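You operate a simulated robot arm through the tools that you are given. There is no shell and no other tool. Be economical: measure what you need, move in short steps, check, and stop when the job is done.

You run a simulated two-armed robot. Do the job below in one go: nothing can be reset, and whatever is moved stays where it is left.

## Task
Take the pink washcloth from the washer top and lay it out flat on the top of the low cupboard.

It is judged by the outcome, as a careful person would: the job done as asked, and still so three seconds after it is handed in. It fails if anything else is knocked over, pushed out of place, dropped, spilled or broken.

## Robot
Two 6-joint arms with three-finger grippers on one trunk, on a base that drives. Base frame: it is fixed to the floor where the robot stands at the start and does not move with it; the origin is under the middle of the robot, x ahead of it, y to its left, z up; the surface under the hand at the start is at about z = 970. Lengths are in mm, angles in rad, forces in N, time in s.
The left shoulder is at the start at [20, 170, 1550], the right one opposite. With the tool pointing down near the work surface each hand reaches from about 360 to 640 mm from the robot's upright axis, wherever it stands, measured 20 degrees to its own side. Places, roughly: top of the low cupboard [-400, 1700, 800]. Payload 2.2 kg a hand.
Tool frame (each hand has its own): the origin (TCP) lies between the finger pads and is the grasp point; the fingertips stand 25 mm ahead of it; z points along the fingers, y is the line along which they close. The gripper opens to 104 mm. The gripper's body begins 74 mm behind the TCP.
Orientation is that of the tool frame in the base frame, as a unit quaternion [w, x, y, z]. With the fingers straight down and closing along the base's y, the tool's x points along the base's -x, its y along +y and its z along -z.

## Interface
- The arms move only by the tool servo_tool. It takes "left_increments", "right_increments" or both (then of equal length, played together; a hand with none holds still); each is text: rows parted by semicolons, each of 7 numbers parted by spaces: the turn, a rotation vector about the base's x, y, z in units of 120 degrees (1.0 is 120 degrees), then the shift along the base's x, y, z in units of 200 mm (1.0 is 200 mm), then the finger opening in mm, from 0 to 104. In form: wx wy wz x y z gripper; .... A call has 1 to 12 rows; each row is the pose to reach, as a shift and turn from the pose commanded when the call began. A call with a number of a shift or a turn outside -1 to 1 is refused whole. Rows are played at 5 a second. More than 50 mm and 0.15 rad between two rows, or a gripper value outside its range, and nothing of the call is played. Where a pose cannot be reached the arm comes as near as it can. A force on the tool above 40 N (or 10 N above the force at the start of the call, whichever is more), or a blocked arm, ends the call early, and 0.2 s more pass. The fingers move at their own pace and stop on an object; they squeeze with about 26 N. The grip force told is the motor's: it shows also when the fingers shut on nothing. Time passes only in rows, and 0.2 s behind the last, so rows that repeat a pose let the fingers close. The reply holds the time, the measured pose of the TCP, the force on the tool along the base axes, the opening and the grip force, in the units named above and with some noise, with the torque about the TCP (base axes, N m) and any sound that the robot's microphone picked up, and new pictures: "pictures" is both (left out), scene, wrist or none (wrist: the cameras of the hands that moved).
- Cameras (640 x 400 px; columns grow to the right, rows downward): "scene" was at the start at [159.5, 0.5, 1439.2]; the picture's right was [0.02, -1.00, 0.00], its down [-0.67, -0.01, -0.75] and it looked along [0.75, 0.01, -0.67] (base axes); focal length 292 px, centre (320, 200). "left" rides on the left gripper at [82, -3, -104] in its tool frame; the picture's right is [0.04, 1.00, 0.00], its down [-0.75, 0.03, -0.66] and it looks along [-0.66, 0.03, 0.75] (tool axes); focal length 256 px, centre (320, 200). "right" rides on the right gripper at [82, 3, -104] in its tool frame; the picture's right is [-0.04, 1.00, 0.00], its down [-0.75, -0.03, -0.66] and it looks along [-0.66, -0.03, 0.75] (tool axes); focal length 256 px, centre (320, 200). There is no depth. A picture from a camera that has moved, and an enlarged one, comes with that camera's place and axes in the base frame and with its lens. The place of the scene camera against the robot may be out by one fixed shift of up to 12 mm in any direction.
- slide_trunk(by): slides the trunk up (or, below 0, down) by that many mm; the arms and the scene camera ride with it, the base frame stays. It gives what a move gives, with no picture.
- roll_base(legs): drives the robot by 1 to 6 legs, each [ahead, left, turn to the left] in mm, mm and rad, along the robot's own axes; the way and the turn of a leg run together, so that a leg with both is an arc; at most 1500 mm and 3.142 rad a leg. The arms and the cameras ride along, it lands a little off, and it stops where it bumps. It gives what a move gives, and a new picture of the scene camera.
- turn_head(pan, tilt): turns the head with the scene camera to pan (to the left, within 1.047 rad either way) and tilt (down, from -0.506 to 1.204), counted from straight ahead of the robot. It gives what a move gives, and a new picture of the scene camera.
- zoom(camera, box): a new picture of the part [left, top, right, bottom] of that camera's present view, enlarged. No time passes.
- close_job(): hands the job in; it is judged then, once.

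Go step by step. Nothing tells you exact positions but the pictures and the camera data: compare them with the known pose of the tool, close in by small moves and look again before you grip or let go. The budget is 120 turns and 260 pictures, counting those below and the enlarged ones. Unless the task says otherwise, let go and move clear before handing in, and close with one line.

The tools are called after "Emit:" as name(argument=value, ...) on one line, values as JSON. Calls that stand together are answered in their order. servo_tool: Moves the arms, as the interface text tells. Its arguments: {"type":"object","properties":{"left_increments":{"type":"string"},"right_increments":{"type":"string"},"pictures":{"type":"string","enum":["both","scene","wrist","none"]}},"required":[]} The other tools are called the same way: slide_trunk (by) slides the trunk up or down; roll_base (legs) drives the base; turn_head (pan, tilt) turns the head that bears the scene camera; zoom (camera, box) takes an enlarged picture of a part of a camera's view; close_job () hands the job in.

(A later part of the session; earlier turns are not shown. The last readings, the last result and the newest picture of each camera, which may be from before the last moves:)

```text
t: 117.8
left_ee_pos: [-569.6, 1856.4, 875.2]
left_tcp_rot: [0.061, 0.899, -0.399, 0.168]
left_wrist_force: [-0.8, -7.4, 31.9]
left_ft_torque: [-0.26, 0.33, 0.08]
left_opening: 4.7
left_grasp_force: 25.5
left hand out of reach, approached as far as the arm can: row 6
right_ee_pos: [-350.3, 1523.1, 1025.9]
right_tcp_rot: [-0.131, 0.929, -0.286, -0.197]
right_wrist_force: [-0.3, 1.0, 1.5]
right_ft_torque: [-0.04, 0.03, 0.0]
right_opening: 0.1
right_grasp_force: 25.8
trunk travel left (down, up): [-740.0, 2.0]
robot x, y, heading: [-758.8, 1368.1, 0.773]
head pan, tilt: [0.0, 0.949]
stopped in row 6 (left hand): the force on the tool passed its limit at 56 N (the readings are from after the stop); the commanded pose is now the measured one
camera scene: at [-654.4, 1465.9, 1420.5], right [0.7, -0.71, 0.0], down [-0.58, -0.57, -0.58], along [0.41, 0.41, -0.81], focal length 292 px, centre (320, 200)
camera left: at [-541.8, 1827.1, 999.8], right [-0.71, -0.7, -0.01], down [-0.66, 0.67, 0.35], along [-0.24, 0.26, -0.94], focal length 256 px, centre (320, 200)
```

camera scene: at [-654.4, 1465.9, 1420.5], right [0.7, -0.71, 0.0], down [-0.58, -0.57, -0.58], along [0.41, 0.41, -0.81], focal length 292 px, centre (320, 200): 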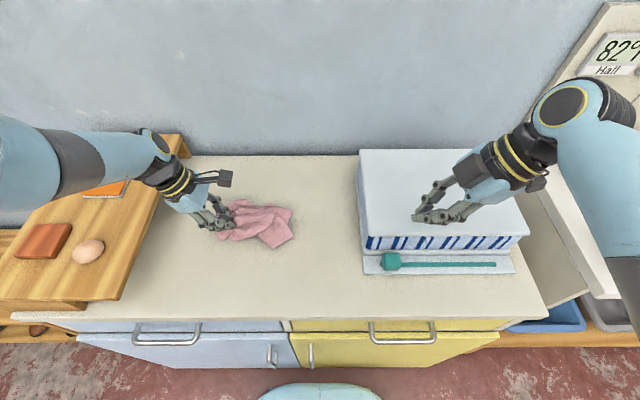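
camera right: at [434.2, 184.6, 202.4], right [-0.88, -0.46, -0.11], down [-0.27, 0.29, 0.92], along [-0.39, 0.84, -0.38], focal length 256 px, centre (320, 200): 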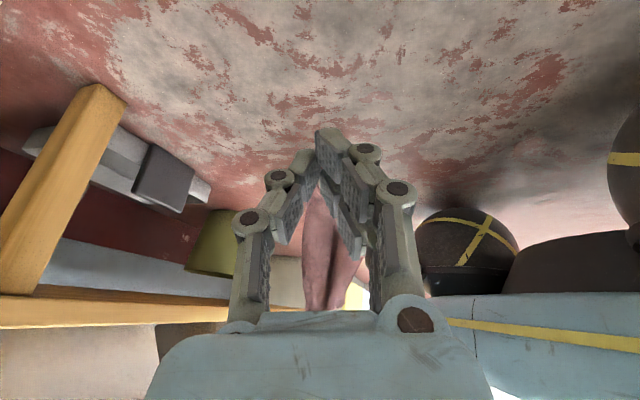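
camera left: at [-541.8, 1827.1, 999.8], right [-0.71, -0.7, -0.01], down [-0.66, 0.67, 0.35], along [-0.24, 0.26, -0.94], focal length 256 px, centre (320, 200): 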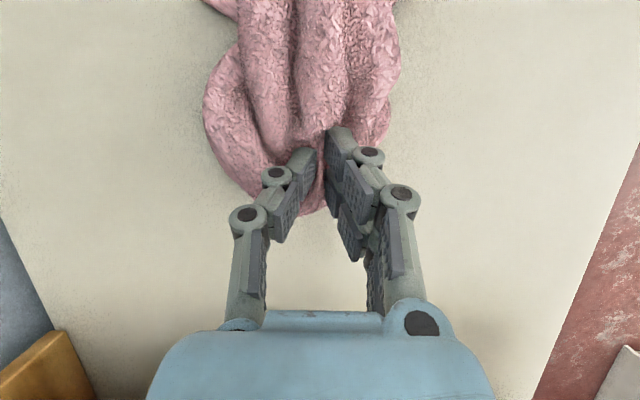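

The fingertips have met the surface, so the cupboard top is at about z 841. I'll ease up, open, and back off upward to look.

Emit:
servo_tool(left_increments="0 0 0 0 0 0.02 0;0 0 0 0 0 0.03 8;0 0 0 0 0 0.03 16;0 0 0 0 0 0.1 20;0 0 0 0 0 0.25 20;0 0 0 -0.05 0.05 0.45 20;0 0 0 -0.15 0.15 0.6 20;0 0 0 -0.25 0.25 0.75 20;0 0 0 -0.35 0.35 0.75 20")

Emit:
zoom(camera="scene", box=[160, 160, 360, 285])

```text
t: 119.8
left_ee_pos: [-609.7, 1986.7, 975.3]
left_tcp_rot: [0.063, 0.899, -0.4, 0.166]
left_wrist_force: [-0.5, 0.1, -0.3]
left_ft_torque: [-0.01, 0.02, 0.04]
left_opening: 20.0
left_grasp_force: 0.0
left hand out of reach, approached as far as the arm can: row 2, 3, 4, 5, 6, 7, 8, 9
right_ee_pos: [-350.4, 1524.4, 1025.0]
right_tcp_rot: [-0.131, 0.928, -0.287, -0.198]
right_wrist_force: [0.3, 0.1, 0.3]
right_ft_torque: [0.01, -0.01, 0.02]
right_opening: 0.2
right_grasp_force: 26.8
trunk travel left (down, up): [-740.0, 2.0]
robot x, y, heading: [-763.6, 1371.6, 0.778]
head pan, tilt: [0.0, 0.949]
camera scene: at [-654.2, 1468.3, 1420.0], right [0.7, -0.71, 0.0], down [-0.58, -0.57, -0.58], along [0.41, 0.41, -0.81], focal length 292 px, centre (320, 200)
camera left: at [-581.8, 1956.9, 1101.5], right [-0.71, -0.7, -0.01], down [-0.66, 0.67, 0.35], along [-0.24, 0.25, -0.94], focal length 256 px, centre (320, 200)
```

scene: 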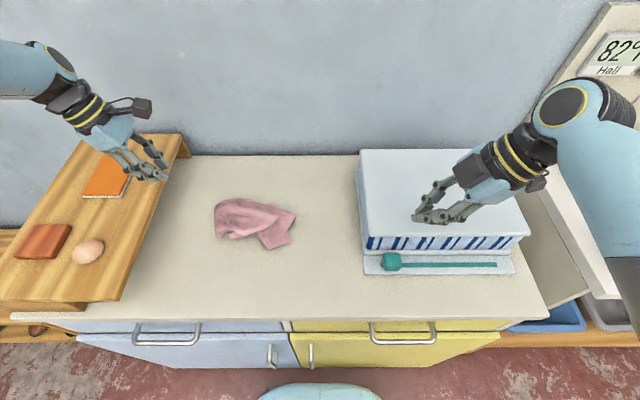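
left: 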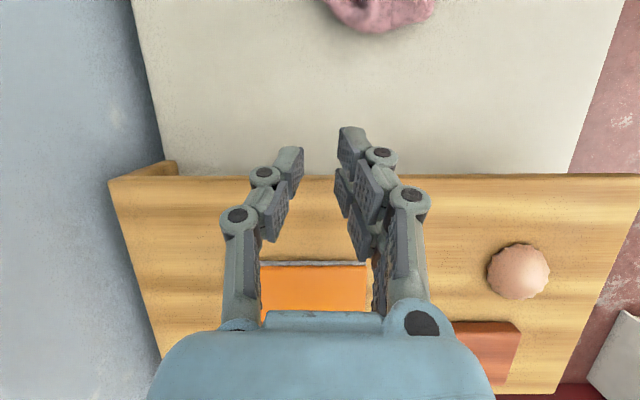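

```text
3.20 times, centred on (260, 222) of scene
camera zoom: at [-654.2, 1468.3, 1420.0], right [0.7, -0.71, 0.0], down [-0.58, -0.57, -0.58], along [0.41, 0.41, -0.81], focal length 936 px, centre (512, 128)
```

zoom: 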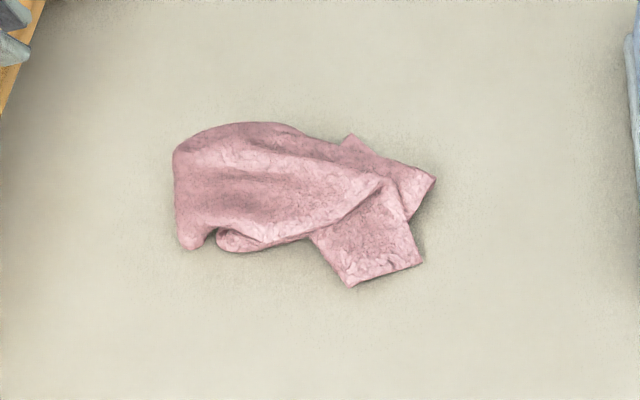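

The cloth lies bunched on the cupboard with a clear corner tail near (F 450, L 85). My plan is to take that corner with the left hand, lift the cloth to hang from it, and lay it out along its diagonal. First I'll move above the tail and look.

Emit:
servo_tool(left_increments="0 0 0 0.08 -0.18 0 30;0 0 0 0.16 -0.36 0 30;0 0 0 0.24 -0.54 0 30;0 0 0 0.32 -0.72 0 30;0 0 0 0.42 -0.92 0 30;0 0 0 0.45 -1.0 0 30", pictures="wrist")

```text
t: 121.2
left_ee_pos: [-475.0, 1832.7, 927.3]
left_tcp_rot: [0.063, 0.899, -0.399, 0.167]
left_wrist_force: [-0.5, 0.2, -0.6]
left_ft_torque: [-0.01, -0.01, 0.01]
left_opening: 29.9
left_grasp_force: 0.0
left hand out of reach, approached as far as the arm can: row 1, 2, 3, 4, 5, 6
right_ee_pos: [-349.0, 1524.7, 1024.5]
right_tcp_rot: [-0.131, 0.928, -0.287, -0.198]
right_wrist_force: [0.3, 0.9, -0.1]
right_ft_torque: [0.0, 0.0, 0.02]
right_opening: 0.4
right_grasp_force: 25.9
trunk travel left (down, up): [-740.0, 2.0]
robot x, y, heading: [-758.1, 1368.8, 0.778]
head pan, tilt: [0.0, 0.949]
camera left: at [-446.0, 1802.4, 1052.5], right [-0.71, -0.7, 0.0], down [-0.66, 0.67, 0.35], along [-0.24, 0.25, -0.94], focal length 256 px, centre (320, 200)
```

left: 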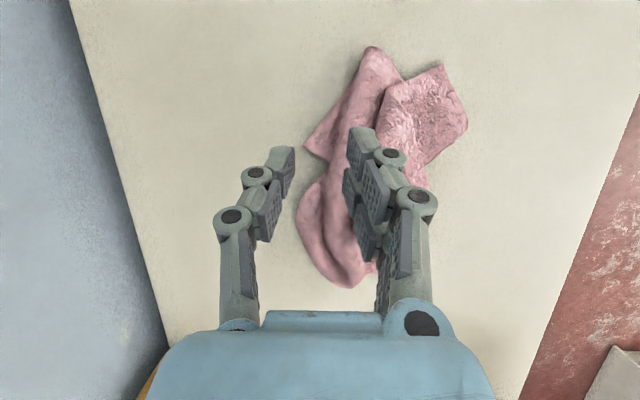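

I'm reaching too far down. I'll raise both hands and lower the trunk so the arms work at a comfortable height.

Emit:
servo_tool(left_increments="0 0 0 -0.03 -0.07 0.12 30;0 0 0 -0.06 -0.14 0.24 30;0 0 0 -0.09 -0.21 0.36 30;0 0 0 -0.11 -0.28 0.48 30;0 0 0 -0.11 -0.31 0.6 30;0 0 0 -0.11 -0.31 0.7 30", right_increments="0 0 0 0 0 0.12 30;0 0 0 0 0 0.24 30;0 0 0 0 0 0.36 30;0 0 0 0 0 0.48 30;0 0 0 0 0 0.6 30;0 0 0 0 0 0.7 30", pictures="none")

Emit:
slide_trunk(by=-120)

Emit:
turn_head(pan=0.15, tilt=0.95)

```text
t: 122.6
left_ee_pos: [-408.6, 1830.9, 998.7]
left_tcp_rot: [0.064, 0.899, -0.4, 0.166]
left_wrist_force: [0.0, 0.4, -0.5]
left_ft_torque: [0.02, -0.03, 0.0]
left_opening: 30.1
left_grasp_force: 0.2
left hand out of reach, approached as far as the arm can: row 1, 2, 3, 4, 5, 6
right_ee_pos: [-348.3, 1525.5, 1165.2]
right_tcp_rot: [-0.13, 0.928, -0.287, -0.198]
right_wrist_force: [0.1, -0.1, -0.3]
right_ft_torque: [0.01, 0.0, -0.01]
right_opening: 29.9
right_grasp_force: 0.2
trunk travel left (down, up): [-740.0, 2.0]
robot x, y, heading: [-757.1, 1368.6, 0.776]
head pan, tilt: [0.0, 0.949]
```

```text
t: 124.1
left_ee_pos: [-409.7, 1835.1, 874.9]
left_tcp_rot: [0.063, 0.899, -0.4, 0.166]
left_wrist_force: [-0.2, 0.4, 0.0]
left_ft_torque: [0.0, -0.02, 0.0]
left_opening: 30.2
left_grasp_force: 0.0
right_ee_pos: [-349.2, 1524.3, 1044.3]
right_tcp_rot: [-0.131, 0.928, -0.287, -0.198]
right_wrist_force: [0.7, 0.0, 0.7]
right_ft_torque: [0.01, -0.01, -0.01]
right_opening: 30.0
right_grasp_force: 0.2
trunk travel left (down, up): [-620.0, 122.0]
robot x, y, heading: [-761.3, 1366.9, 0.777]
head pan, tilt: [0.0, 0.949]
```

```text
t: 124.8
left_ee_pos: [-409.5, 1833.8, 875.3]
left_tcp_rot: [0.063, 0.899, -0.4, 0.166]
left_wrist_force: [-0.3, 0.4, 0.6]
left_ft_torque: [-0.05, 0.02, -0.01]
left_opening: 30.0
left_grasp_force: 0.1
right_ee_pos: [-349.4, 1524.6, 1044.6]
right_tcp_rot: [-0.131, 0.928, -0.287, -0.198]
right_wrist_force: [0.6, -0.4, -0.6]
right_ft_torque: [0.03, 0.02, 0.04]
right_opening: 30.1
right_grasp_force: 0.1
trunk travel left (down, up): [-620.0, 122.0]
robot x, y, heading: [-759.8, 1368.5, 0.783]
head pan, tilt: [0.15, 0.949]
camera scene: at [-660.9, 1475.2, 1299.7], right [0.8, -0.6, 0.0], down [-0.49, -0.65, -0.58], along [0.35, 0.47, -0.81], focal length 292 px, centre (320, 200)
```

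scene: 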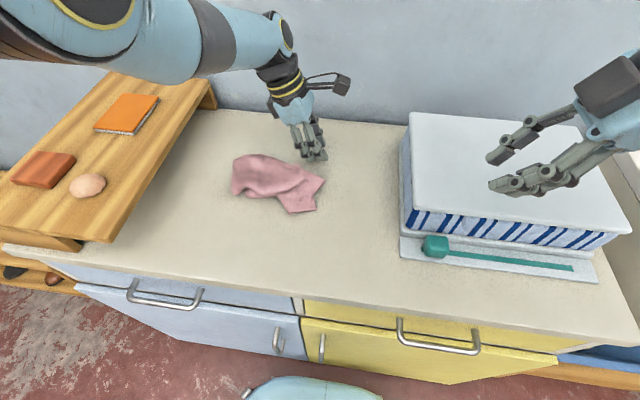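

The left arm's commanded pose had drifted out of reach. I'll bring the command back to a comfortable pose near F 520, L 140, z 960.

Emit:
servo_tool(left_increments="0 0 0 0.08 0.17 -0.08 30;0 0 0 0.16 0.34 -0.17 30;0 0 0 0.24 0.51 -0.26 30;0 0 0 0.32 0.68 -0.35 30;0 0 0 0.41 0.85 -0.43 30;0 0 0 0.41 0.85 -0.43 30", pictures="wrist")

```text
t: 126.2
left_ee_pos: [-422.2, 1851.8, 874.7]
left_tcp_rot: [0.063, 0.899, -0.4, 0.166]
left_wrist_force: [-0.2, -0.1, 0.3]
left_ft_torque: [-0.02, 0.03, -0.01]
left_opening: 30.0
left_grasp_force: 0.0
left hand out of reach, approached as far as the arm can: row 1, 2, 3, 4, 5, 6
right_ee_pos: [-349.1, 1525.0, 1044.7]
right_tcp_rot: [-0.131, 0.928, -0.286, -0.197]
right_wrist_force: [-0.3, 0.5, 0.7]
right_ft_torque: [0.01, -0.02, 0.02]
right_opening: 30.0
right_grasp_force: 0.1
trunk travel left (down, up): [-620.0, 122.0]
robot x, y, heading: [-756.3, 1367.0, 0.784]
head pan, tilt: [0.15, 0.949]
camera left: at [-393.3, 1821.7, 1000.7], right [-0.71, -0.7, -0.01], down [-0.66, 0.67, 0.35], along [-0.24, 0.26, -0.94], focal length 256 px, centre (320, 200)
```

left: 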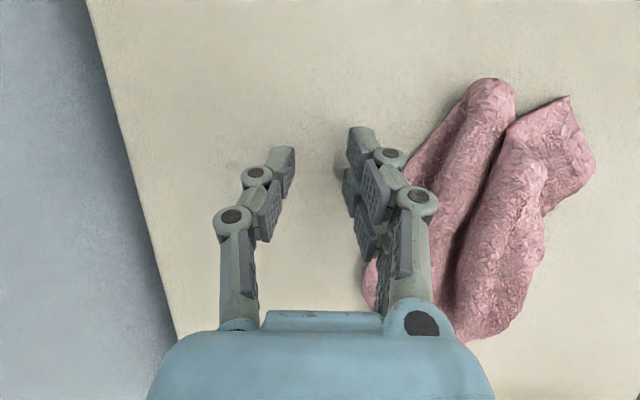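

The arm isn't following, probably stuck against a joint limit. I'll raise the trunk for clearance and then unwind the left wrist's yaw while commanding a known good pose.

Emit:
slide_trunk(by=120)

Emit:
servo_tool(left_increments="0 0 -0.06 0 0 0 30;0 0 -0.12 0 0 0 30;0 0 -0.18 0 0 0 30;0 0 -0.24 0 0 0 30;0 0 -0.3 0 0 0 30;0 0 -0.36 0 0 0 30;0 0 -0.42 0 0 0 30;0 0 -0.48 0 0 0 30;0 0 -0.48 0 0 0 30", pictures="scene")

```text
t: 127.7
left_ee_pos: [-425.7, 1854.3, 1001.9]
left_tcp_rot: [0.063, 0.899, -0.399, 0.166]
left_wrist_force: [-0.3, -0.3, -0.6]
left_ft_torque: [0.0, 0.01, 0.03]
left_opening: 29.9
left_grasp_force: 0.0
right_ee_pos: [-349.7, 1524.2, 1163.6]
right_tcp_rot: [-0.13, 0.928, -0.287, -0.198]
right_wrist_force: [0.8, 0.4, -0.2]
right_ft_torque: [0.0, -0.02, 0.01]
right_opening: 29.9
right_grasp_force: 0.0
trunk travel left (down, up): [-740.0, 2.0]
robot x, y, heading: [-759.4, 1367.9, 0.773]
head pan, tilt: [0.15, 0.949]
```

```text
t: 129.7
left_ee_pos: [-468.3, 1832.0, 1029.0]
left_tcp_rot: [-0.135, -0.595, 0.784, -0.115]
left_wrist_force: [0.2, 0.1, -0.2]
left_ft_torque: [-0.03, -0.01, -0.01]
left_opening: 30.1
left_grasp_force: 0.0
left hand out of reach, approached as far as the arm can: row 1, 2, 3, 4, 5, 6, 7, 8, 9
right_ee_pos: [-350.0, 1523.4, 1164.0]
right_tcp_rot: [-0.13, 0.928, -0.287, -0.197]
right_wrist_force: [-0.1, 0.7, 0.3]
right_ft_torque: [0.0, 0.01, -0.01]
right_opening: 30.2
right_grasp_force: 0.0
trunk travel left (down, up): [-740.0, 2.0]
robot x, y, heading: [-762.8, 1367.5, 0.775]
head pan, tilt: [0.15, 0.949]
camera scene: at [-661.4, 1474.8, 1420.0], right [0.8, -0.6, 0.0], down [-0.49, -0.65, -0.58], along [0.35, 0.47, -0.81], focal length 292 px, centre (320, 200)
```

scene: 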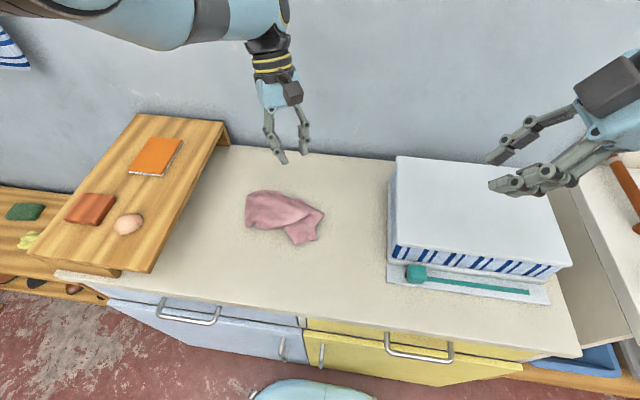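

Unwinding is helping. I'll continue to the neutral yaw.

Emit:
servo_tool(left_increments="0 0 -0.06 0 0 0 30;0 0 -0.12 0 0 0 30;0 0 -0.18 0 0 0 30;0 0 -0.24 0 0 0 30;0 0 -0.27 0 0 0 30;0 0 -0.27 0 0 0 30", pictures="none")

```text
t: 131.1
left_ee_pos: [-483.1, 1824.9, 1033.5]
left_tcp_rot: [-0.162, -0.353, 0.919, -0.072]
left_wrist_force: [0.7, 0.5, -0.6]
left_ft_torque: [0.0, 0.04, -0.01]
left_opening: 29.7
left_grasp_force: 0.0
left hand out of reach, approached as far as the arm can: row 1, 2, 3, 4, 5, 6
right_ee_pos: [-348.8, 1524.4, 1164.3]
right_tcp_rot: [-0.131, 0.928, -0.287, -0.197]
right_wrist_force: [-0.2, -0.3, 1.7]
right_ft_torque: [-0.02, -0.03, 0.02]
right_opening: 30.2
right_grasp_force: 0.0
trunk travel left (down, up): [-740.0, 2.0]
robot x, y, heading: [-755.9, 1367.5, 0.777]
head pan, tilt: [0.15, 0.949]
```

The tilt rotated along with the yaw, so the fingers now point back toward me. I'll straighten the tool to vertical and move slightly outward to the natural working zone.

Emit:
servo_tool(left_increments="0.03 -0.03 0 -0.05 0.05 0 30;0.06 -0.06 0 -0.1 0.1 0 30;0.09 -0.09 0 -0.15 0.15 0 30;0.1195 -0.121 0 -0.18 0.18 0 30;0.1195 -0.121 0 -0.18 0.18 0 30;0.1195 -0.121 0 -0.18 0.18 0 30")

```text
t: 132.5
left_ee_pos: [-466.2, 1902.0, 996.0]
left_tcp_rot: [-0.001, -0.359, 0.933, -0.003]
left_wrist_force: [-0.1, 0.3, 0.3]
left_ft_torque: [-0.01, 0.03, -0.01]
left_opening: 29.8
left_grasp_force: 0.1
left hand out of reach, approached as far as the arm can: row 1, 2, 3, 4, 5, 6
right_ee_pos: [-350.1, 1524.8, 1164.9]
right_tcp_rot: [-0.131, 0.928, -0.287, -0.198]
right_wrist_force: [-0.3, -0.2, -0.5]
right_ft_torque: [0.01, 0.04, -0.02]
right_opening: 29.9
right_grasp_force: 0.0
trunk travel left (down, up): [-740.0, 2.0]
robot x, y, heading: [-761.6, 1367.0, 0.775]
head pan, tilt: [0.15, 0.949]
camera scene: at [-661.1, 1475.1, 1419.9], right [0.8, -0.6, 0.0], down [-0.49, -0.65, -0.58], along [0.35, 0.47, -0.81], focal length 292 px, centre (320, 200)
camera left: at [-524.5, 1845.1, 1099.6], right [-0.7, 0.71, -0.01], down [0.54, 0.53, 0.66], along [0.47, 0.46, -0.76], focal length 256 px, centre (320, 200)
```

scene: 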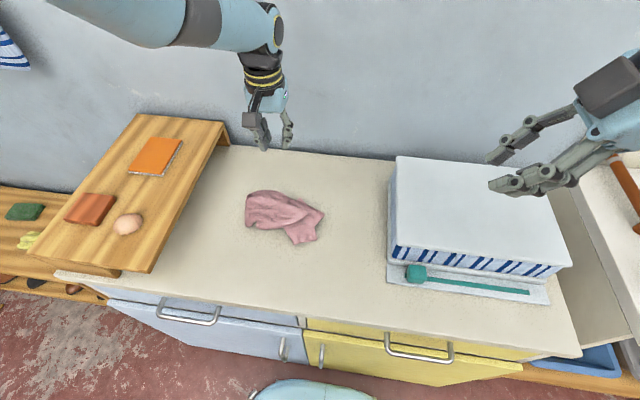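
left: 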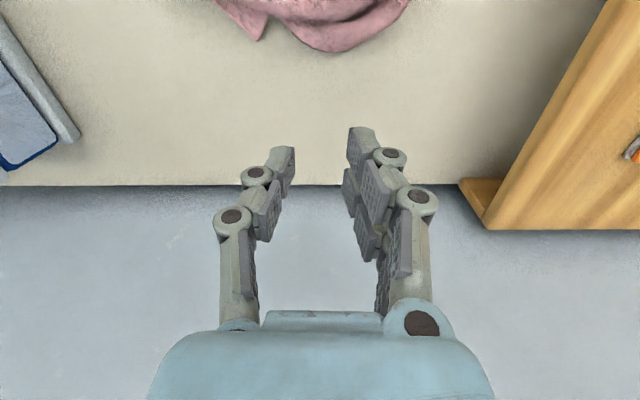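

The left arm looks stretched straight, which is a singular pose. I'll command it well back toward me and up so the elbow bends.

Emit:
servo_tool(left_increments="0 0 0 -0.09 -0.09 0.1 30;0 0 0 -0.18 -0.18 0.2 30;0 0 0 -0.27 -0.27 0.3 30;0 0 0 -0.36 -0.35 0.4 30;0 0 0 -0.4 -0.4 0.5 30;0 0 0 -0.4 -0.4 0.6 30;0 0 0 -0.4 -0.4 0.6 30;0 0 0 -0.4 -0.4 0.6 30", pictures="scene")

```text
t: 134.3
left_ee_pos: [-433.6, 1912.9, 1059.2]
left_tcp_rot: [0.001, -0.359, 0.933, -0.003]
left_wrist_force: [0.0, -0.8, 0.2]
left_ft_torque: [0.01, -0.01, 0.0]
left_opening: 30.1
left_grasp_force: 0.0
left hand out of reach, approached as far as the arm can: row 1, 2, 3, 4, 5, 6, 7, 8
right_ee_pos: [-349.8, 1523.8, 1163.9]
right_tcp_rot: [-0.131, 0.928, -0.287, -0.197]
right_wrist_force: [0.1, 0.7, -0.2]
right_ft_torque: [0.01, -0.01, -0.01]
right_opening: 29.8
right_grasp_force: 0.0
trunk travel left (down, up): [-740.0, 2.0]
robot x, y, heading: [-756.4, 1366.7, 0.775]
head pan, tilt: [0.15, 0.949]
camera scene: at [-661.1, 1475.0, 1419.9], right [0.8, -0.6, 0.0], down [-0.49, -0.65, -0.58], along [0.35, 0.47, -0.81], focal length 292 px, centre (320, 200)
```

scene: 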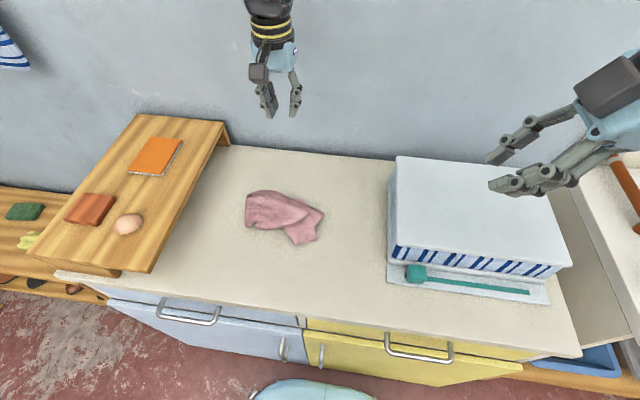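

The elbow hasn't bent yet. I'll hold a far-inward command longer to see whether it escapes.

Emit:
servo_tool(left_increments="0 0 0 -0.12 -0.12 0.05 30;0 0 0 -0.24 -0.24 0.1 30;0 0 0 -0.3 -0.3 0.15 30;0 0 0 -0.3 -0.3 0.15 30;0 0 0 -0.3 -0.3 0.15 30;0 0 0 -0.3 -0.3 0.15 30;0 0 0 -0.3 -0.3 0.15 30;0 0 0 -0.3 -0.3 0.15 30;0 0 0 -0.3 -0.3 0.15 30;0 0 0 -0.3 -0.3 0.15 30;0 0 0 -0.3 -0.3 0.15 30;0 0 0 -0.3 -0.3 0.15 30", pictures="none")

```text
t: 136.9
left_ee_pos: [-425.2, 1894.1, 1051.0]
left_tcp_rot: [0.0, -0.359, 0.933, -0.002]
left_wrist_force: [0.5, 0.0, 0.5]
left_ft_torque: [-0.01, 0.02, -0.01]
left_opening: 30.0
left_grasp_force: 0.0
left hand out of reach, approached as far as the arm can: row 1, 2, 3, 4, 5, 6, 7, 8, 9, 10, 11, 12
right_ee_pos: [-349.4, 1524.2, 1162.5]
right_tcp_rot: [-0.13, 0.928, -0.287, -0.197]
right_wrist_force: [-0.3, 0.7, 0.9]
right_ft_torque: [-0.02, 0.0, -0.01]
right_opening: 30.0
right_grasp_force: 0.1
trunk travel left (down, up): [-740.0, 2.0]
robot x, y, heading: [-758.5, 1364.3, 0.778]
head pan, tilt: [0.15, 0.949]
```

It's still stuck straight. A gentle press on the bare cupboard top behind the cloth should bend the elbow slightly and resync the command. I'll lower the trunk 120 mm and then command the hand down there.

Emit:
slide_trunk(by=-120)

Emit:
servo_tool(left_increments="0 0 0 0.15 0.15 -0.1 0;0 0 0 0.3 0.3 -0.2 0;0 0 0 0.45 0.45 -0.3 0;0 0 0 0.6 0.6 -0.4 0;0 0 0 0.75 0.75 -0.5 0;0 0 0 0.88 0.86 -0.6 0;0 0 0 0.88 0.86 -0.7 0;0 0 0 0.88 0.86 -0.8 0;0 0 0 0.88 0.86 -0.9 0;0 0 0 0.88 0.86 -1.0 0", pictures="scene")

```text
t: 138.4
left_ee_pos: [-426.6, 1893.7, 927.8]
left_tcp_rot: [-0.002, -0.359, 0.933, -0.004]
left_wrist_force: [0.2, -0.7, -0.1]
left_ft_torque: [0.01, -0.02, 0.02]
left_opening: 30.1
left_grasp_force: 0.1
right_ee_pos: [-349.5, 1523.4, 1045.4]
right_tcp_rot: [-0.131, 0.928, -0.287, -0.198]
right_wrist_force: [0.3, -0.8, 0.6]
right_ft_torque: [0.01, 0.0, -0.03]
right_opening: 29.9
right_grasp_force: 0.0
trunk travel left (down, up): [-620.0, 122.0]
robot x, y, heading: [-758.9, 1370.1, 0.776]
head pan, tilt: [0.15, 0.949]
```

```text
t: 140.6
left_ee_pos: [-457.4, 1916.3, 901.8]
left_tcp_rot: [-0.001, -0.359, 0.933, -0.002]
left_wrist_force: [0.0, -0.4, 0.0]
left_ft_torque: [0.01, 0.0, 0.0]
left_opening: 0.1
left_grasp_force: 25.8
left hand out of reach, approached as far as the arm can: row 1, 2, 3, 4, 5, 6, 7, 8, 9, 10
right_ee_pos: [-349.4, 1524.6, 1044.5]
right_tcp_rot: [-0.131, 0.928, -0.288, -0.198]
right_wrist_force: [-0.1, -0.7, 0.3]
right_ft_torque: [0.01, -0.03, 0.0]
right_opening: 30.1
right_grasp_force: 0.0
trunk travel left (down, up): [-620.0, 122.0]
robot x, y, heading: [-758.5, 1370.3, 0.779]
head pan, tilt: [0.15, 0.949]
camera scene: at [-661.2, 1475.5, 1299.7], right [0.8, -0.6, 0.0], down [-0.49, -0.65, -0.58], along [0.35, 0.47, -0.81], focal length 292 px, centre (320, 200)
```

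scene: 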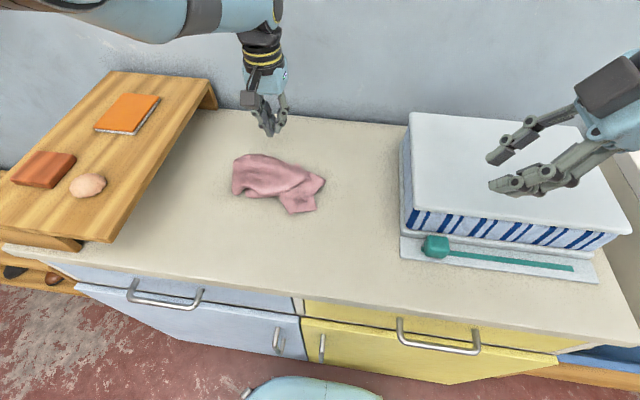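

It's just above the surface. I'll continue down to touch.

Emit:
servo_tool(left_increments="0 0 0 0 0 -0.1 0;0 0 0 0 0 -0.2 0;0 0 0 0 0 -0.3 0;0 0 0 0 0 -0.4 0;0 0 0 0 0 -0.5 0;0 0 0 0 0 -0.6 0", pictures="none")

```text
t: 141.5
left_ee_pos: [-470.8, 1895.5, 864.2]
left_tcp_rot: [0.006, -0.359, 0.933, 0.001]
left_wrist_force: [-8.5, -7.9, 19.3]
left_ft_torque: [-0.33, 0.49, 0.02]
left_opening: 0.2
left_grasp_force: 28.3
left hand out of reach, approached as far as the arm can: row 1, 2, 3, 4
right_ee_pos: [-349.7, 1523.5, 1045.3]
right_tcp_rot: [-0.132, 0.928, -0.286, -0.197]
right_wrist_force: [0.9, 0.9, 0.4]
right_ft_torque: [-0.02, 0.01, -0.02]
right_opening: 29.9
right_grasp_force: 0.0
trunk travel left (down, up): [-620.0, 122.0]
robot x, y, heading: [-760.5, 1369.0, 0.783]
head pan, tilt: [0.15, 0.949]
stopped in row 4 (left hand): the force on the tool passed its limit at 77 N (the readings are from after the stop); the commanded pose is now the measured one
```

Touched, and the command is now synced to the measured pose. I'll move up and back toward me.

Emit:
servo_tool(left_increments="0 0 0 -0.03 -0.03 0.1 0;0 0 0 -0.08 -0.08 0.2 10;0 0 0 -0.13 -0.13 0.3 20;0 0 0 -0.18 -0.18 0.4 30;0 0 0 -0.22 -0.22 0.45 30;0 0 0 -0.22 -0.22 0.45 30", pictures="none")

```text
t: 142.9
left_ee_pos: [-513.5, 1853.3, 951.8]
left_tcp_rot: [0.005, -0.36, 0.933, 0.0]
left_wrist_force: [0.9, -0.5, -0.3]
left_ft_torque: [-0.01, 0.01, 0.0]
left_opening: 29.8
left_grasp_force: 0.1
right_ee_pos: [-349.7, 1525.5, 1044.2]
right_tcp_rot: [-0.13, 0.929, -0.287, -0.197]
right_wrist_force: [0.1, 0.0, 0.3]
right_ft_torque: [0.0, 0.0, -0.01]
right_opening: 29.8
right_grasp_force: 0.0
trunk travel left (down, up): [-620.0, 122.0]
robot x, y, heading: [-758.3, 1366.5, 0.781]
head pan, tilt: [0.15, 0.949]
```

The arm is free again. I'll shift the base right 100 mm so the cloth's tail corner is in the left hand's natural vertical zone.

Emit:
roll_base(legs=[[0, -100, 0]])

Emit:
zoom(camera="scene", box=[120, 100, 320, 225])

```text
t: 144.1
left_ee_pos: [-440.4, 1779.4, 951.7]
left_tcp_rot: [0.006, -0.359, 0.933, 0.0]
left_wrist_force: [0.1, -0.2, 0.9]
left_ft_torque: [0.0, 0.01, 0.0]
left_opening: 30.1
left_grasp_force: 0.1
right_ee_pos: [-277.8, 1450.3, 1042.9]
right_tcp_rot: [-0.132, 0.928, -0.287, -0.198]
right_wrist_force: [0.2, -0.9, -0.3]
right_ft_torque: [0.01, 0.03, 0.0]
right_opening: 29.9
right_grasp_force: 0.0
trunk travel left (down, up): [-620.0, 122.0]
robot x, y, heading: [-688.3, 1298.6, 0.777]
head pan, tilt: [0.15, 0.949]
camera scene: at [-588.8, 1402.1, 1299.7], right [0.8, -0.6, 0.0], down [-0.49, -0.65, -0.58], along [0.35, 0.47, -0.81], focal length 292 px, centre (320, 200)
```

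scene: 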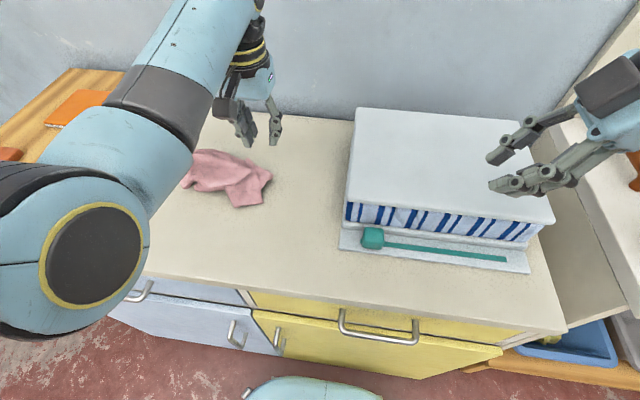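

```text
3.20 times, centred on (220, 162) of scene
camera zoom: at [-588.8, 1402.1, 1299.7], right [0.8, -0.6, 0.0], down [-0.49, -0.65, -0.58], along [0.35, 0.47, -0.81], focal length 936 px, centre (640, 320)
```

zoom: 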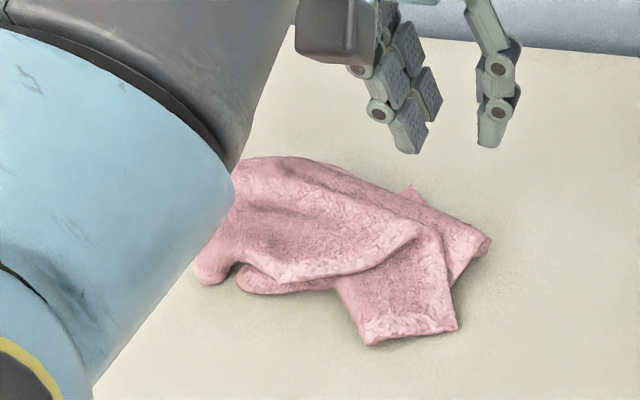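

The tail end runs between (-530,1747) and (-485,1724). I'll bring the left hand above it with the fingers aligned to that edge.

Emit:
servo_tool(left_increments="0 0 0.06 -0.1 -0.05 0 30;0 0 0.12 -0.2 -0.1 0 30;0 0 0.175 -0.305 -0.15 -0.1 30;0 0 0.175 -0.305 -0.15 -0.25 30;0 0 0.175 -0.305 -0.15 -0.25 30")

```text
t: 145.2
left_ee_pos: [-503.7, 1750.9, 901.7]
left_tcp_rot: [0.007, -0.523, 0.853, 0.001]
left_wrist_force: [-0.7, 0.4, -1.1]
left_ft_torque: [0.02, 0.0, 0.0]
left_opening: 29.7
left_grasp_force: 0.0
right_ee_pos: [-278.7, 1451.1, 1045.2]
right_tcp_rot: [-0.131, 0.928, -0.286, -0.197]
right_wrist_force: [-0.5, -0.1, 0.5]
right_ft_torque: [-0.01, 0.0, 0.04]
right_opening: 29.8
right_grasp_force: 0.0
trunk travel left (down, up): [-620.0, 122.0]
robot x, y, heading: [-687.7, 1297.7, 0.775]
head pan, tilt: [0.15, 0.949]
camera scene: at [-590.0, 1402.7, 1299.7], right [0.8, -0.6, 0.0], down [-0.49, -0.65, -0.58], along [0.35, 0.47, -0.81], focal length 292 px, centre (320, 200)
camera left: at [-537.0, 1676.3, 1004.6], right [-0.91, 0.42, -0.01], down [0.31, 0.68, 0.67], along [0.28, 0.6, -0.75], focal length 256 px, centre (320, 200)
```

scene: 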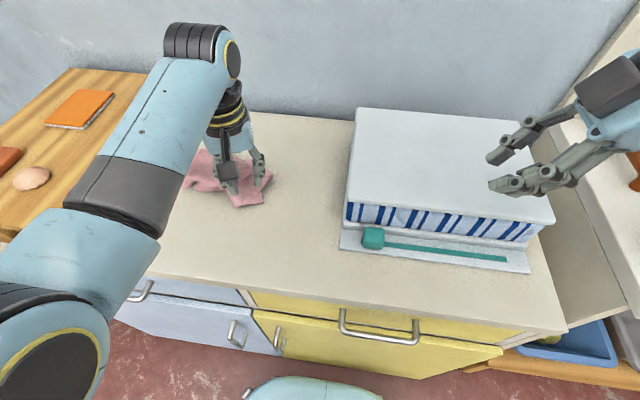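
left: 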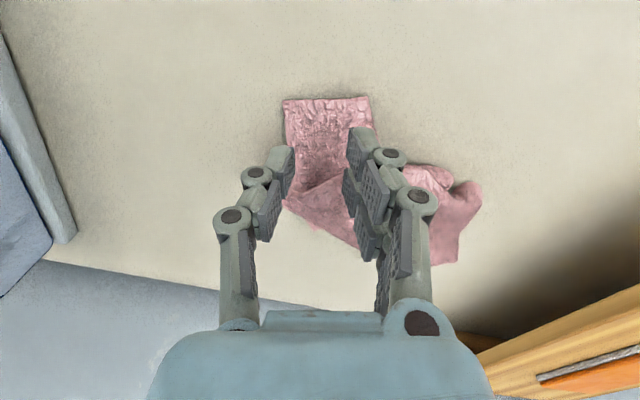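

The tail patch sits right between the fingers. I'll go down, press and close.

Emit:
servo_tool(left_increments="0 0 0 0 0 -0.06 26;0 0 0 0 0 -0.12 26;0 0 0 0 0 -0.15 26;0 0 0 0 0 -0.165 22;0 0 0 0 0 -0.17 12;0 0 0 0 0 -0.17 4;0 0 0 0 0 -0.165 0;0 0 0 0 0 -0.16 0;0 0 0 0 0 -0.16 0", pictures="wrist")

```text
t: 147.2
left_ee_pos: [-502.2, 1750.2, 869.5]
left_tcp_rot: [0.007, -0.523, 0.852, 0.0]
left_wrist_force: [1.6, 3.4, 20.1]
left_ft_torque: [0.23, 0.03, -0.02]
left_opening: 9.0
left_grasp_force: 25.8
right_ee_pos: [-278.1, 1451.1, 1044.8]
right_tcp_rot: [-0.131, 0.928, -0.287, -0.197]
right_wrist_force: [-0.4, -0.5, -0.3]
right_ft_torque: [0.03, 0.01, 0.0]
right_opening: 30.1
right_grasp_force: 0.0
trunk travel left (down, up): [-620.0, 122.0]
robot x, y, heading: [-688.1, 1296.4, 0.782]
head pan, tilt: [0.15, 0.949]
camera left: at [-537.2, 1675.7, 972.5], right [-0.91, 0.42, -0.01], down [0.31, 0.68, 0.67], along [0.28, 0.6, -0.75], focal length 256 px, centre (320, 200)
```

left: 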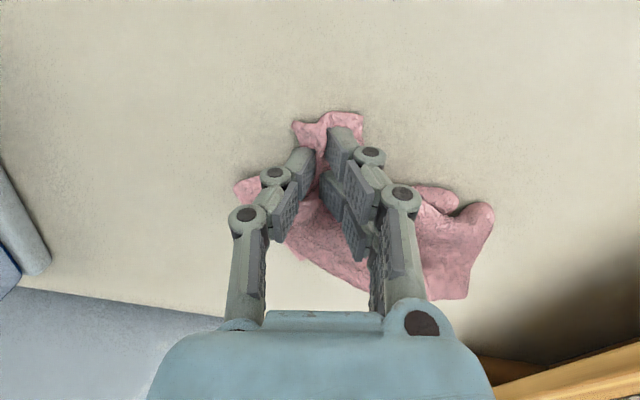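

That's a firm grip with 9 mm of cloth. I'll lift with the arm, then raise the trunk.

Emit:
servo_tool(left_increments="0 0 0 0 0 0.1 0;0 0 0 0 0 0.2 0;0 0 0 0 0 0.3 0;0 0 0 0 0 0.4 0;0 0 0 0 0 0.5 0;0 0 0 0 0 0.6 0;0 0 0 0 0 0.7 0;0 0 0 0 0 0.8 0", pictures="none")

Emit:
slide_trunk(by=120)

Emit:
turn_head(pan=0.3, tilt=0.75)

Emit:
zoom(camera="left", box=[0, 0, 640, 400])

```text
t: 149.1
left_ee_pos: [-494.5, 1752.4, 1015.3]
left_tcp_rot: [0.007, -0.522, 0.853, 0.001]
left_wrist_force: [-0.7, 0.0, 0.1]
left_ft_torque: [-0.01, 0.02, -0.01]
left_opening: 8.5
left_grasp_force: 25.8
left hand out of reach, approached as far as the arm can: row 8
right_ee_pos: [-278.6, 1450.6, 1045.5]
right_tcp_rot: [-0.131, 0.928, -0.288, -0.197]
right_wrist_force: [-0.5, -0.1, -0.6]
right_ft_torque: [0.01, 0.03, -0.01]
right_opening: 29.9
right_grasp_force: 0.1
trunk travel left (down, up): [-620.0, 122.0]
robot x, y, heading: [-691.2, 1294.7, 0.777]
head pan, tilt: [0.15, 0.949]
```

```text
t: 150.6
left_ee_pos: [-496.6, 1752.3, 1135.6]
left_tcp_rot: [0.005, -0.523, 0.853, 0.001]
left_wrist_force: [0.0, -0.5, -0.6]
left_ft_torque: [-0.02, 0.03, -0.05]
left_opening: 8.2
left_grasp_force: 26.4
right_ee_pos: [-278.3, 1451.7, 1164.3]
right_tcp_rot: [-0.13, 0.928, -0.287, -0.198]
right_wrist_force: [-0.8, 0.3, 0.1]
right_ft_torque: [-0.04, 0.0, -0.03]
right_opening: 30.0
right_grasp_force: 0.0
trunk travel left (down, up): [-740.0, 2.0]
robot x, y, heading: [-688.2, 1297.1, 0.777]
head pan, tilt: [0.15, 0.949]
```

```text
t: 151.3
left_ee_pos: [-496.7, 1752.0, 1134.4]
left_tcp_rot: [0.006, -0.523, 0.853, 0.001]
left_wrist_force: [-0.1, -0.2, -0.8]
left_ft_torque: [0.01, 0.0, 0.01]
left_opening: 8.2
left_grasp_force: 25.9
right_ee_pos: [-278.0, 1452.2, 1164.2]
right_tcp_rot: [-0.131, 0.928, -0.287, -0.197]
right_wrist_force: [-0.3, -0.2, -0.5]
right_ft_torque: [-0.02, 0.03, 0.0]
right_opening: 29.6
right_grasp_force: 0.1
trunk travel left (down, up): [-740.0, 2.0]
robot x, y, heading: [-688.5, 1296.3, 0.782]
head pan, tilt: [0.3, 0.75]
camera scene: at [-594.2, 1417.4, 1435.4], right [0.88, -0.47, 0.0], down [-0.32, -0.6, -0.73], along [0.35, 0.64, -0.68], focal length 292 px, centre (320, 200)
```

scene: 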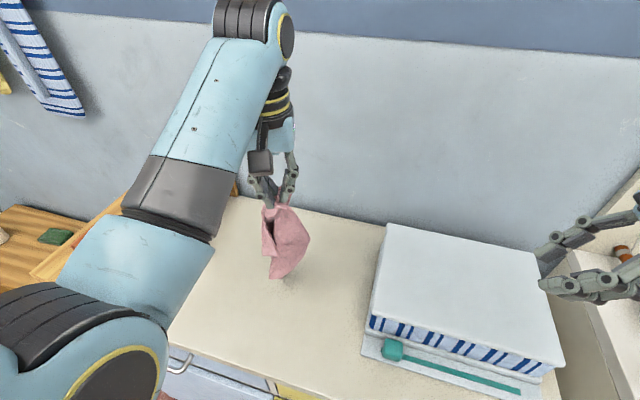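

```text
1.00 times, centred on (320, 200) of left (not enlarged: the box is as wide or as high as the picture)
camera zoom: at [-530.7, 1677.8, 1237.2], right [-0.91, 0.42, 0.0], down [0.31, 0.68, 0.67], along [0.28, 0.6, -0.75], focal length 256 px, centre (320, 200)
```

zoom: 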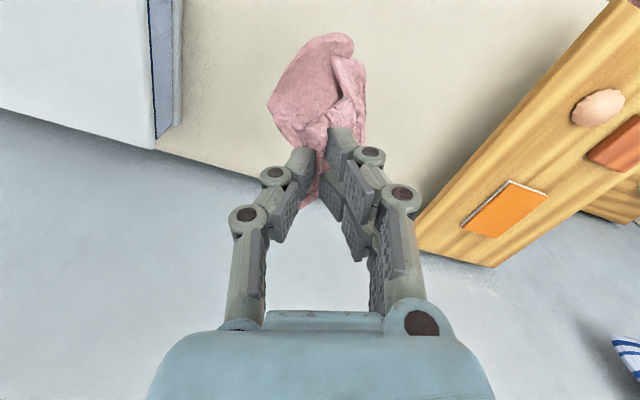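

I'll look closely at how it hangs.

Emit:
zoom(camera="scene", box=[230, 160, 350, 300])

Emit:
zoom(camera="right", box=[0, 0, 640, 400])

```text
2.86 times, centred on (290, 230) of scene
camera zoom: at [-594.2, 1417.4, 1435.4], right [0.88, -0.47, 0.0], down [-0.32, -0.6, -0.73], along [0.35, 0.64, -0.68], focal length 835 px, centre (406, 114)
```

zoom: 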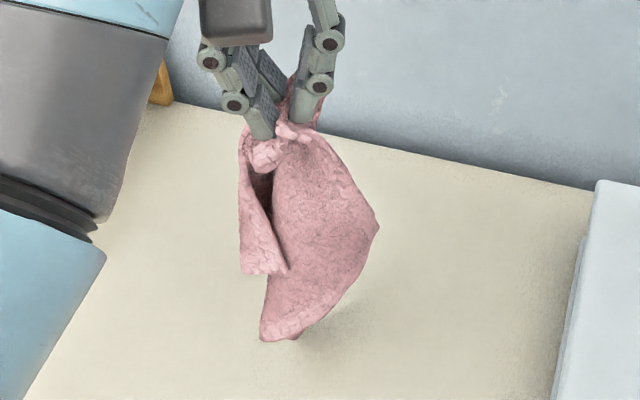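

```text
1.00 times, centred on (320, 200) of right (not enlarged: the box is as wide or as high as the picture)
camera zoom: at [-189.0, 1371.8, 1220.2], right [-0.61, -0.78, -0.11], down [-0.36, 0.15, 0.92], along [-0.7, 0.61, -0.38], focal length 256 px, centre (320, 200)
```

zoom: 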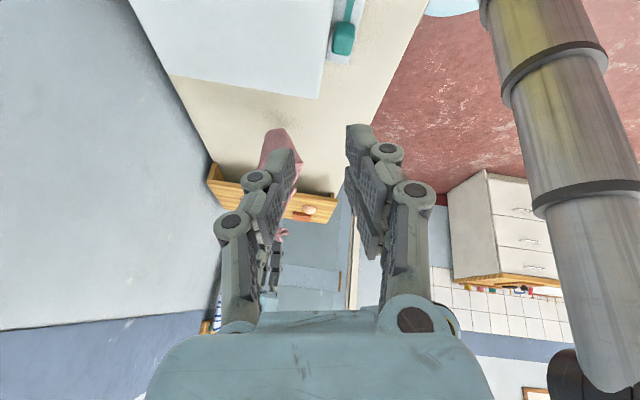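

It hangs nicely as a diamond: held corner at the top, flaps left and right, opposite corner at the bottom. I'll bring it back over the near part of the top and lower until the bottom corner touches. Then I'll move the hand away from me while lowering, so it lies face up.

Emit:
servo_tool(left_increments="0 0 0 -0.05 -0.05 0 0;0 0 0 -0.1 -0.1 0 0;0 0 0 -0.15 -0.15 0 0;0 0 0 -0.2 -0.2 -0.02 0;0 0 0 -0.23 -0.23 -0.05 0;0 0 0 -0.23 -0.23 -0.05 0", pictures="none")

Emit:
slide_trunk(by=-60)

Emit:
turn_head(pan=0.35, tilt=0.95)

```text
t: 152.7
left_ee_pos: [-545.6, 1718.4, 1121.2]
left_tcp_rot: [0.011, -0.524, 0.852, 0.017]
left_wrist_force: [-0.1, -0.1, -0.9]
left_ft_torque: [0.02, -0.01, 0.0]
left_opening: 8.2
left_grasp_force: 26.0
left hand out of reach, approached as far as the arm can: row 1, 2, 3, 4, 5, 6
right_ee_pos: [-277.8, 1451.0, 1163.9]
right_tcp_rot: [-0.131, 0.928, -0.287, -0.198]
right_wrist_force: [0.6, 0.0, 0.7]
right_ft_torque: [-0.01, -0.02, -0.01]
right_opening: 29.9
right_grasp_force: 0.1
trunk travel left (down, up): [-740.0, 2.0]
robot x, y, heading: [-691.3, 1295.2, 0.777]
head pan, tilt: [0.3, 0.75]
```

```text
t: 153.7
left_ee_pos: [-548.7, 1716.3, 1057.8]
left_tcp_rot: [0.007, -0.525, 0.851, 0.016]
left_wrist_force: [-0.5, -0.1, -0.8]
left_ft_torque: [-0.03, 0.04, 0.04]
left_opening: 8.2
left_grasp_force: 26.2
right_ee_pos: [-278.4, 1450.8, 1105.3]
right_tcp_rot: [-0.13, 0.928, -0.287, -0.198]
right_wrist_force: [-0.2, 0.2, -0.4]
right_ft_torque: [0.04, 0.01, 0.0]
right_opening: 29.8
right_grasp_force: 0.1
trunk travel left (down, up): [-680.0, 62.0]
robot x, y, heading: [-688.2, 1300.1, 0.777]
head pan, tilt: [0.3, 0.75]
```

```text
t: 154.4
left_ee_pos: [-548.6, 1715.5, 1057.7]
left_tcp_rot: [0.004, -0.524, 0.851, 0.016]
left_wrist_force: [-0.1, 0.7, -0.1]
left_ft_torque: [-0.02, -0.01, -0.02]
left_opening: 8.2
left_grasp_force: 26.4
right_ee_pos: [-278.6, 1451.2, 1104.0]
right_tcp_rot: [-0.13, 0.928, -0.287, -0.198]
right_wrist_force: [0.2, 0.0, -0.3]
right_ft_torque: [0.0, 0.01, 0.01]
right_opening: 29.8
right_grasp_force: 0.1
trunk travel left (down, up): [-680.0, 62.0]
robot x, y, heading: [-685.5, 1296.1, 0.779]
head pan, tilt: [0.351, 0.949]
camera scene: at [-602.2, 1410.3, 1359.9], right [0.9, -0.43, 0.0], down [-0.35, -0.73, -0.58], along [0.25, 0.53, -0.81], focal length 292 px, centre (320, 200)
```

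scene: 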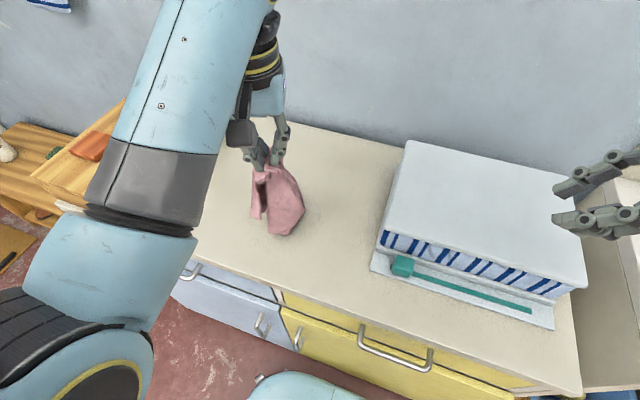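

The bottom corner is just about touching. I'll alternate small lowering of the trunk with forward moves of the hand.

Emit:
slide_trunk(by=-35)

Emit:
servo_tool(left_increments="0 0 0 0.05 0.05 -0.03 0;0 0 0 0.11 0.11 -0.06 0;0 0 0 0.17 0.17 -0.1 0;0 0 0 0.23 0.23 -0.15 0", pictures="none")

Emit:
slide_trunk(by=-35)

Emit:
servo_tool(left_increments="0 0 0 0.06 0.06 -0.05 0;0 0 0 0.12 0.12 -0.1 0;0 0 0 0.18 0.18 -0.15 0;0 0 0 0.24 0.24 -0.2 0;0 0 0 0.24 0.24 -0.2 0", pictures="both")

```text
t: 155.2
left_ee_pos: [-548.9, 1714.9, 1021.7]
left_tcp_rot: [0.005, -0.524, 0.852, 0.015]
left_wrist_force: [-0.3, -0.8, -0.3]
left_ft_torque: [0.01, -0.02, 0.02]
left_opening: 8.0
left_grasp_force: 26.0
right_ee_pos: [-277.7, 1451.8, 1069.7]
right_tcp_rot: [-0.131, 0.928, -0.287, -0.197]
right_wrist_force: [-0.5, -0.2, -0.1]
right_ft_torque: [-0.02, -0.03, -0.04]
right_opening: 29.9
right_grasp_force: 0.1
trunk travel left (down, up): [-645.0, 97.0]
robot x, y, heading: [-689.1, 1293.0, 0.775]
head pan, tilt: [0.351, 0.949]
```

```text
t: 156.2
left_ee_pos: [-492.0, 1753.0, 993.8]
left_tcp_rot: [0.008, -0.523, 0.853, 0.001]
left_wrist_force: [0.9, -0.4, -0.1]
left_ft_torque: [-0.02, 0.02, 0.01]
left_opening: 8.2
left_grasp_force: 26.1
right_ee_pos: [-278.0, 1451.9, 1068.4]
right_tcp_rot: [-0.13, 0.928, -0.288, -0.197]
right_wrist_force: [-0.7, 0.9, 0.2]
right_ft_torque: [-0.04, 0.03, 0.05]
right_opening: 29.8
right_grasp_force: 0.0
trunk travel left (down, up): [-645.0, 97.0]
robot x, y, heading: [-686.0, 1296.5, 0.777]
head pan, tilt: [0.351, 0.949]
```

```text
t: 157.0
left_ee_pos: [-491.9, 1751.7, 958.5]
left_tcp_rot: [0.006, -0.522, 0.853, 0.002]
left_wrist_force: [-0.2, 0.1, -0.2]
left_ft_torque: [-0.04, -0.02, 0.02]
left_opening: 8.4
left_grasp_force: 26.2
right_ee_pos: [-277.7, 1450.0, 1033.9]
right_tcp_rot: [-0.131, 0.928, -0.287, -0.198]
right_wrist_force: [0.0, -0.5, 0.1]
right_ft_torque: [0.0, 0.0, -0.01]
right_opening: 29.8
right_grasp_force: 0.0
trunk travel left (down, up): [-610.0, 132.0]
robot x, y, heading: [-690.1, 1297.0, 0.782]
head pan, tilt: [0.351, 0.949]
```

```text
t: 158.2
left_ee_pos: [-446.5, 1800.8, 918.1]
left_tcp_rot: [0.008, -0.523, 0.853, 0.002]
left_wrist_force: [-0.3, 0.4, 0.1]
left_ft_torque: [0.0, -0.01, -0.03]
left_opening: 8.2
left_grasp_force: 25.9
right_ee_pos: [-278.3, 1451.6, 1034.8]
right_tcp_rot: [-0.131, 0.928, -0.287, -0.198]
right_wrist_force: [0.0, -0.2, 0.0]
right_ft_torque: [0.02, -0.01, -0.01]
right_opening: 29.9
right_grasp_force: 0.1
trunk travel left (down, up): [-610.0, 132.0]
robot x, y, heading: [-684.5, 1295.6, 0.78]
head pan, tilt: [0.351, 0.949]
camera scene: at [-602.3, 1410.1, 1289.7], right [0.9, -0.43, 0.0], down [-0.35, -0.73, -0.58], along [0.25, 0.53, -0.81], focal length 292 px, centre (320, 200)
camera left: at [-480.4, 1725.1, 1020.9], right [-0.91, 0.42, -0.01], down [0.31, 0.68, 0.67], along [0.28, 0.6, -0.74], focal length 256 px, centre (320, 200)
```

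scene: 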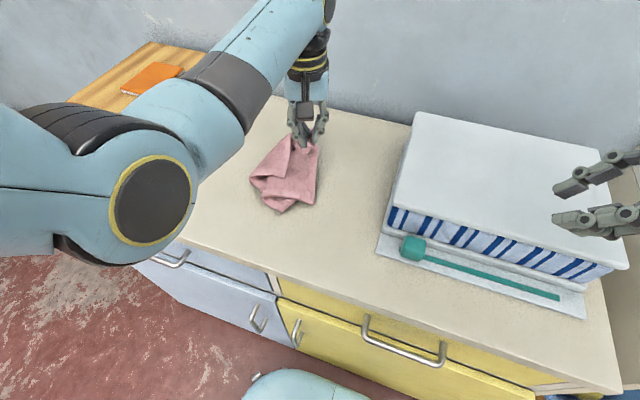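
left: 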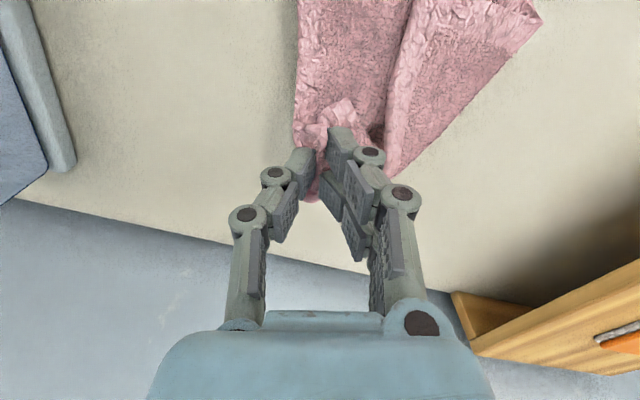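

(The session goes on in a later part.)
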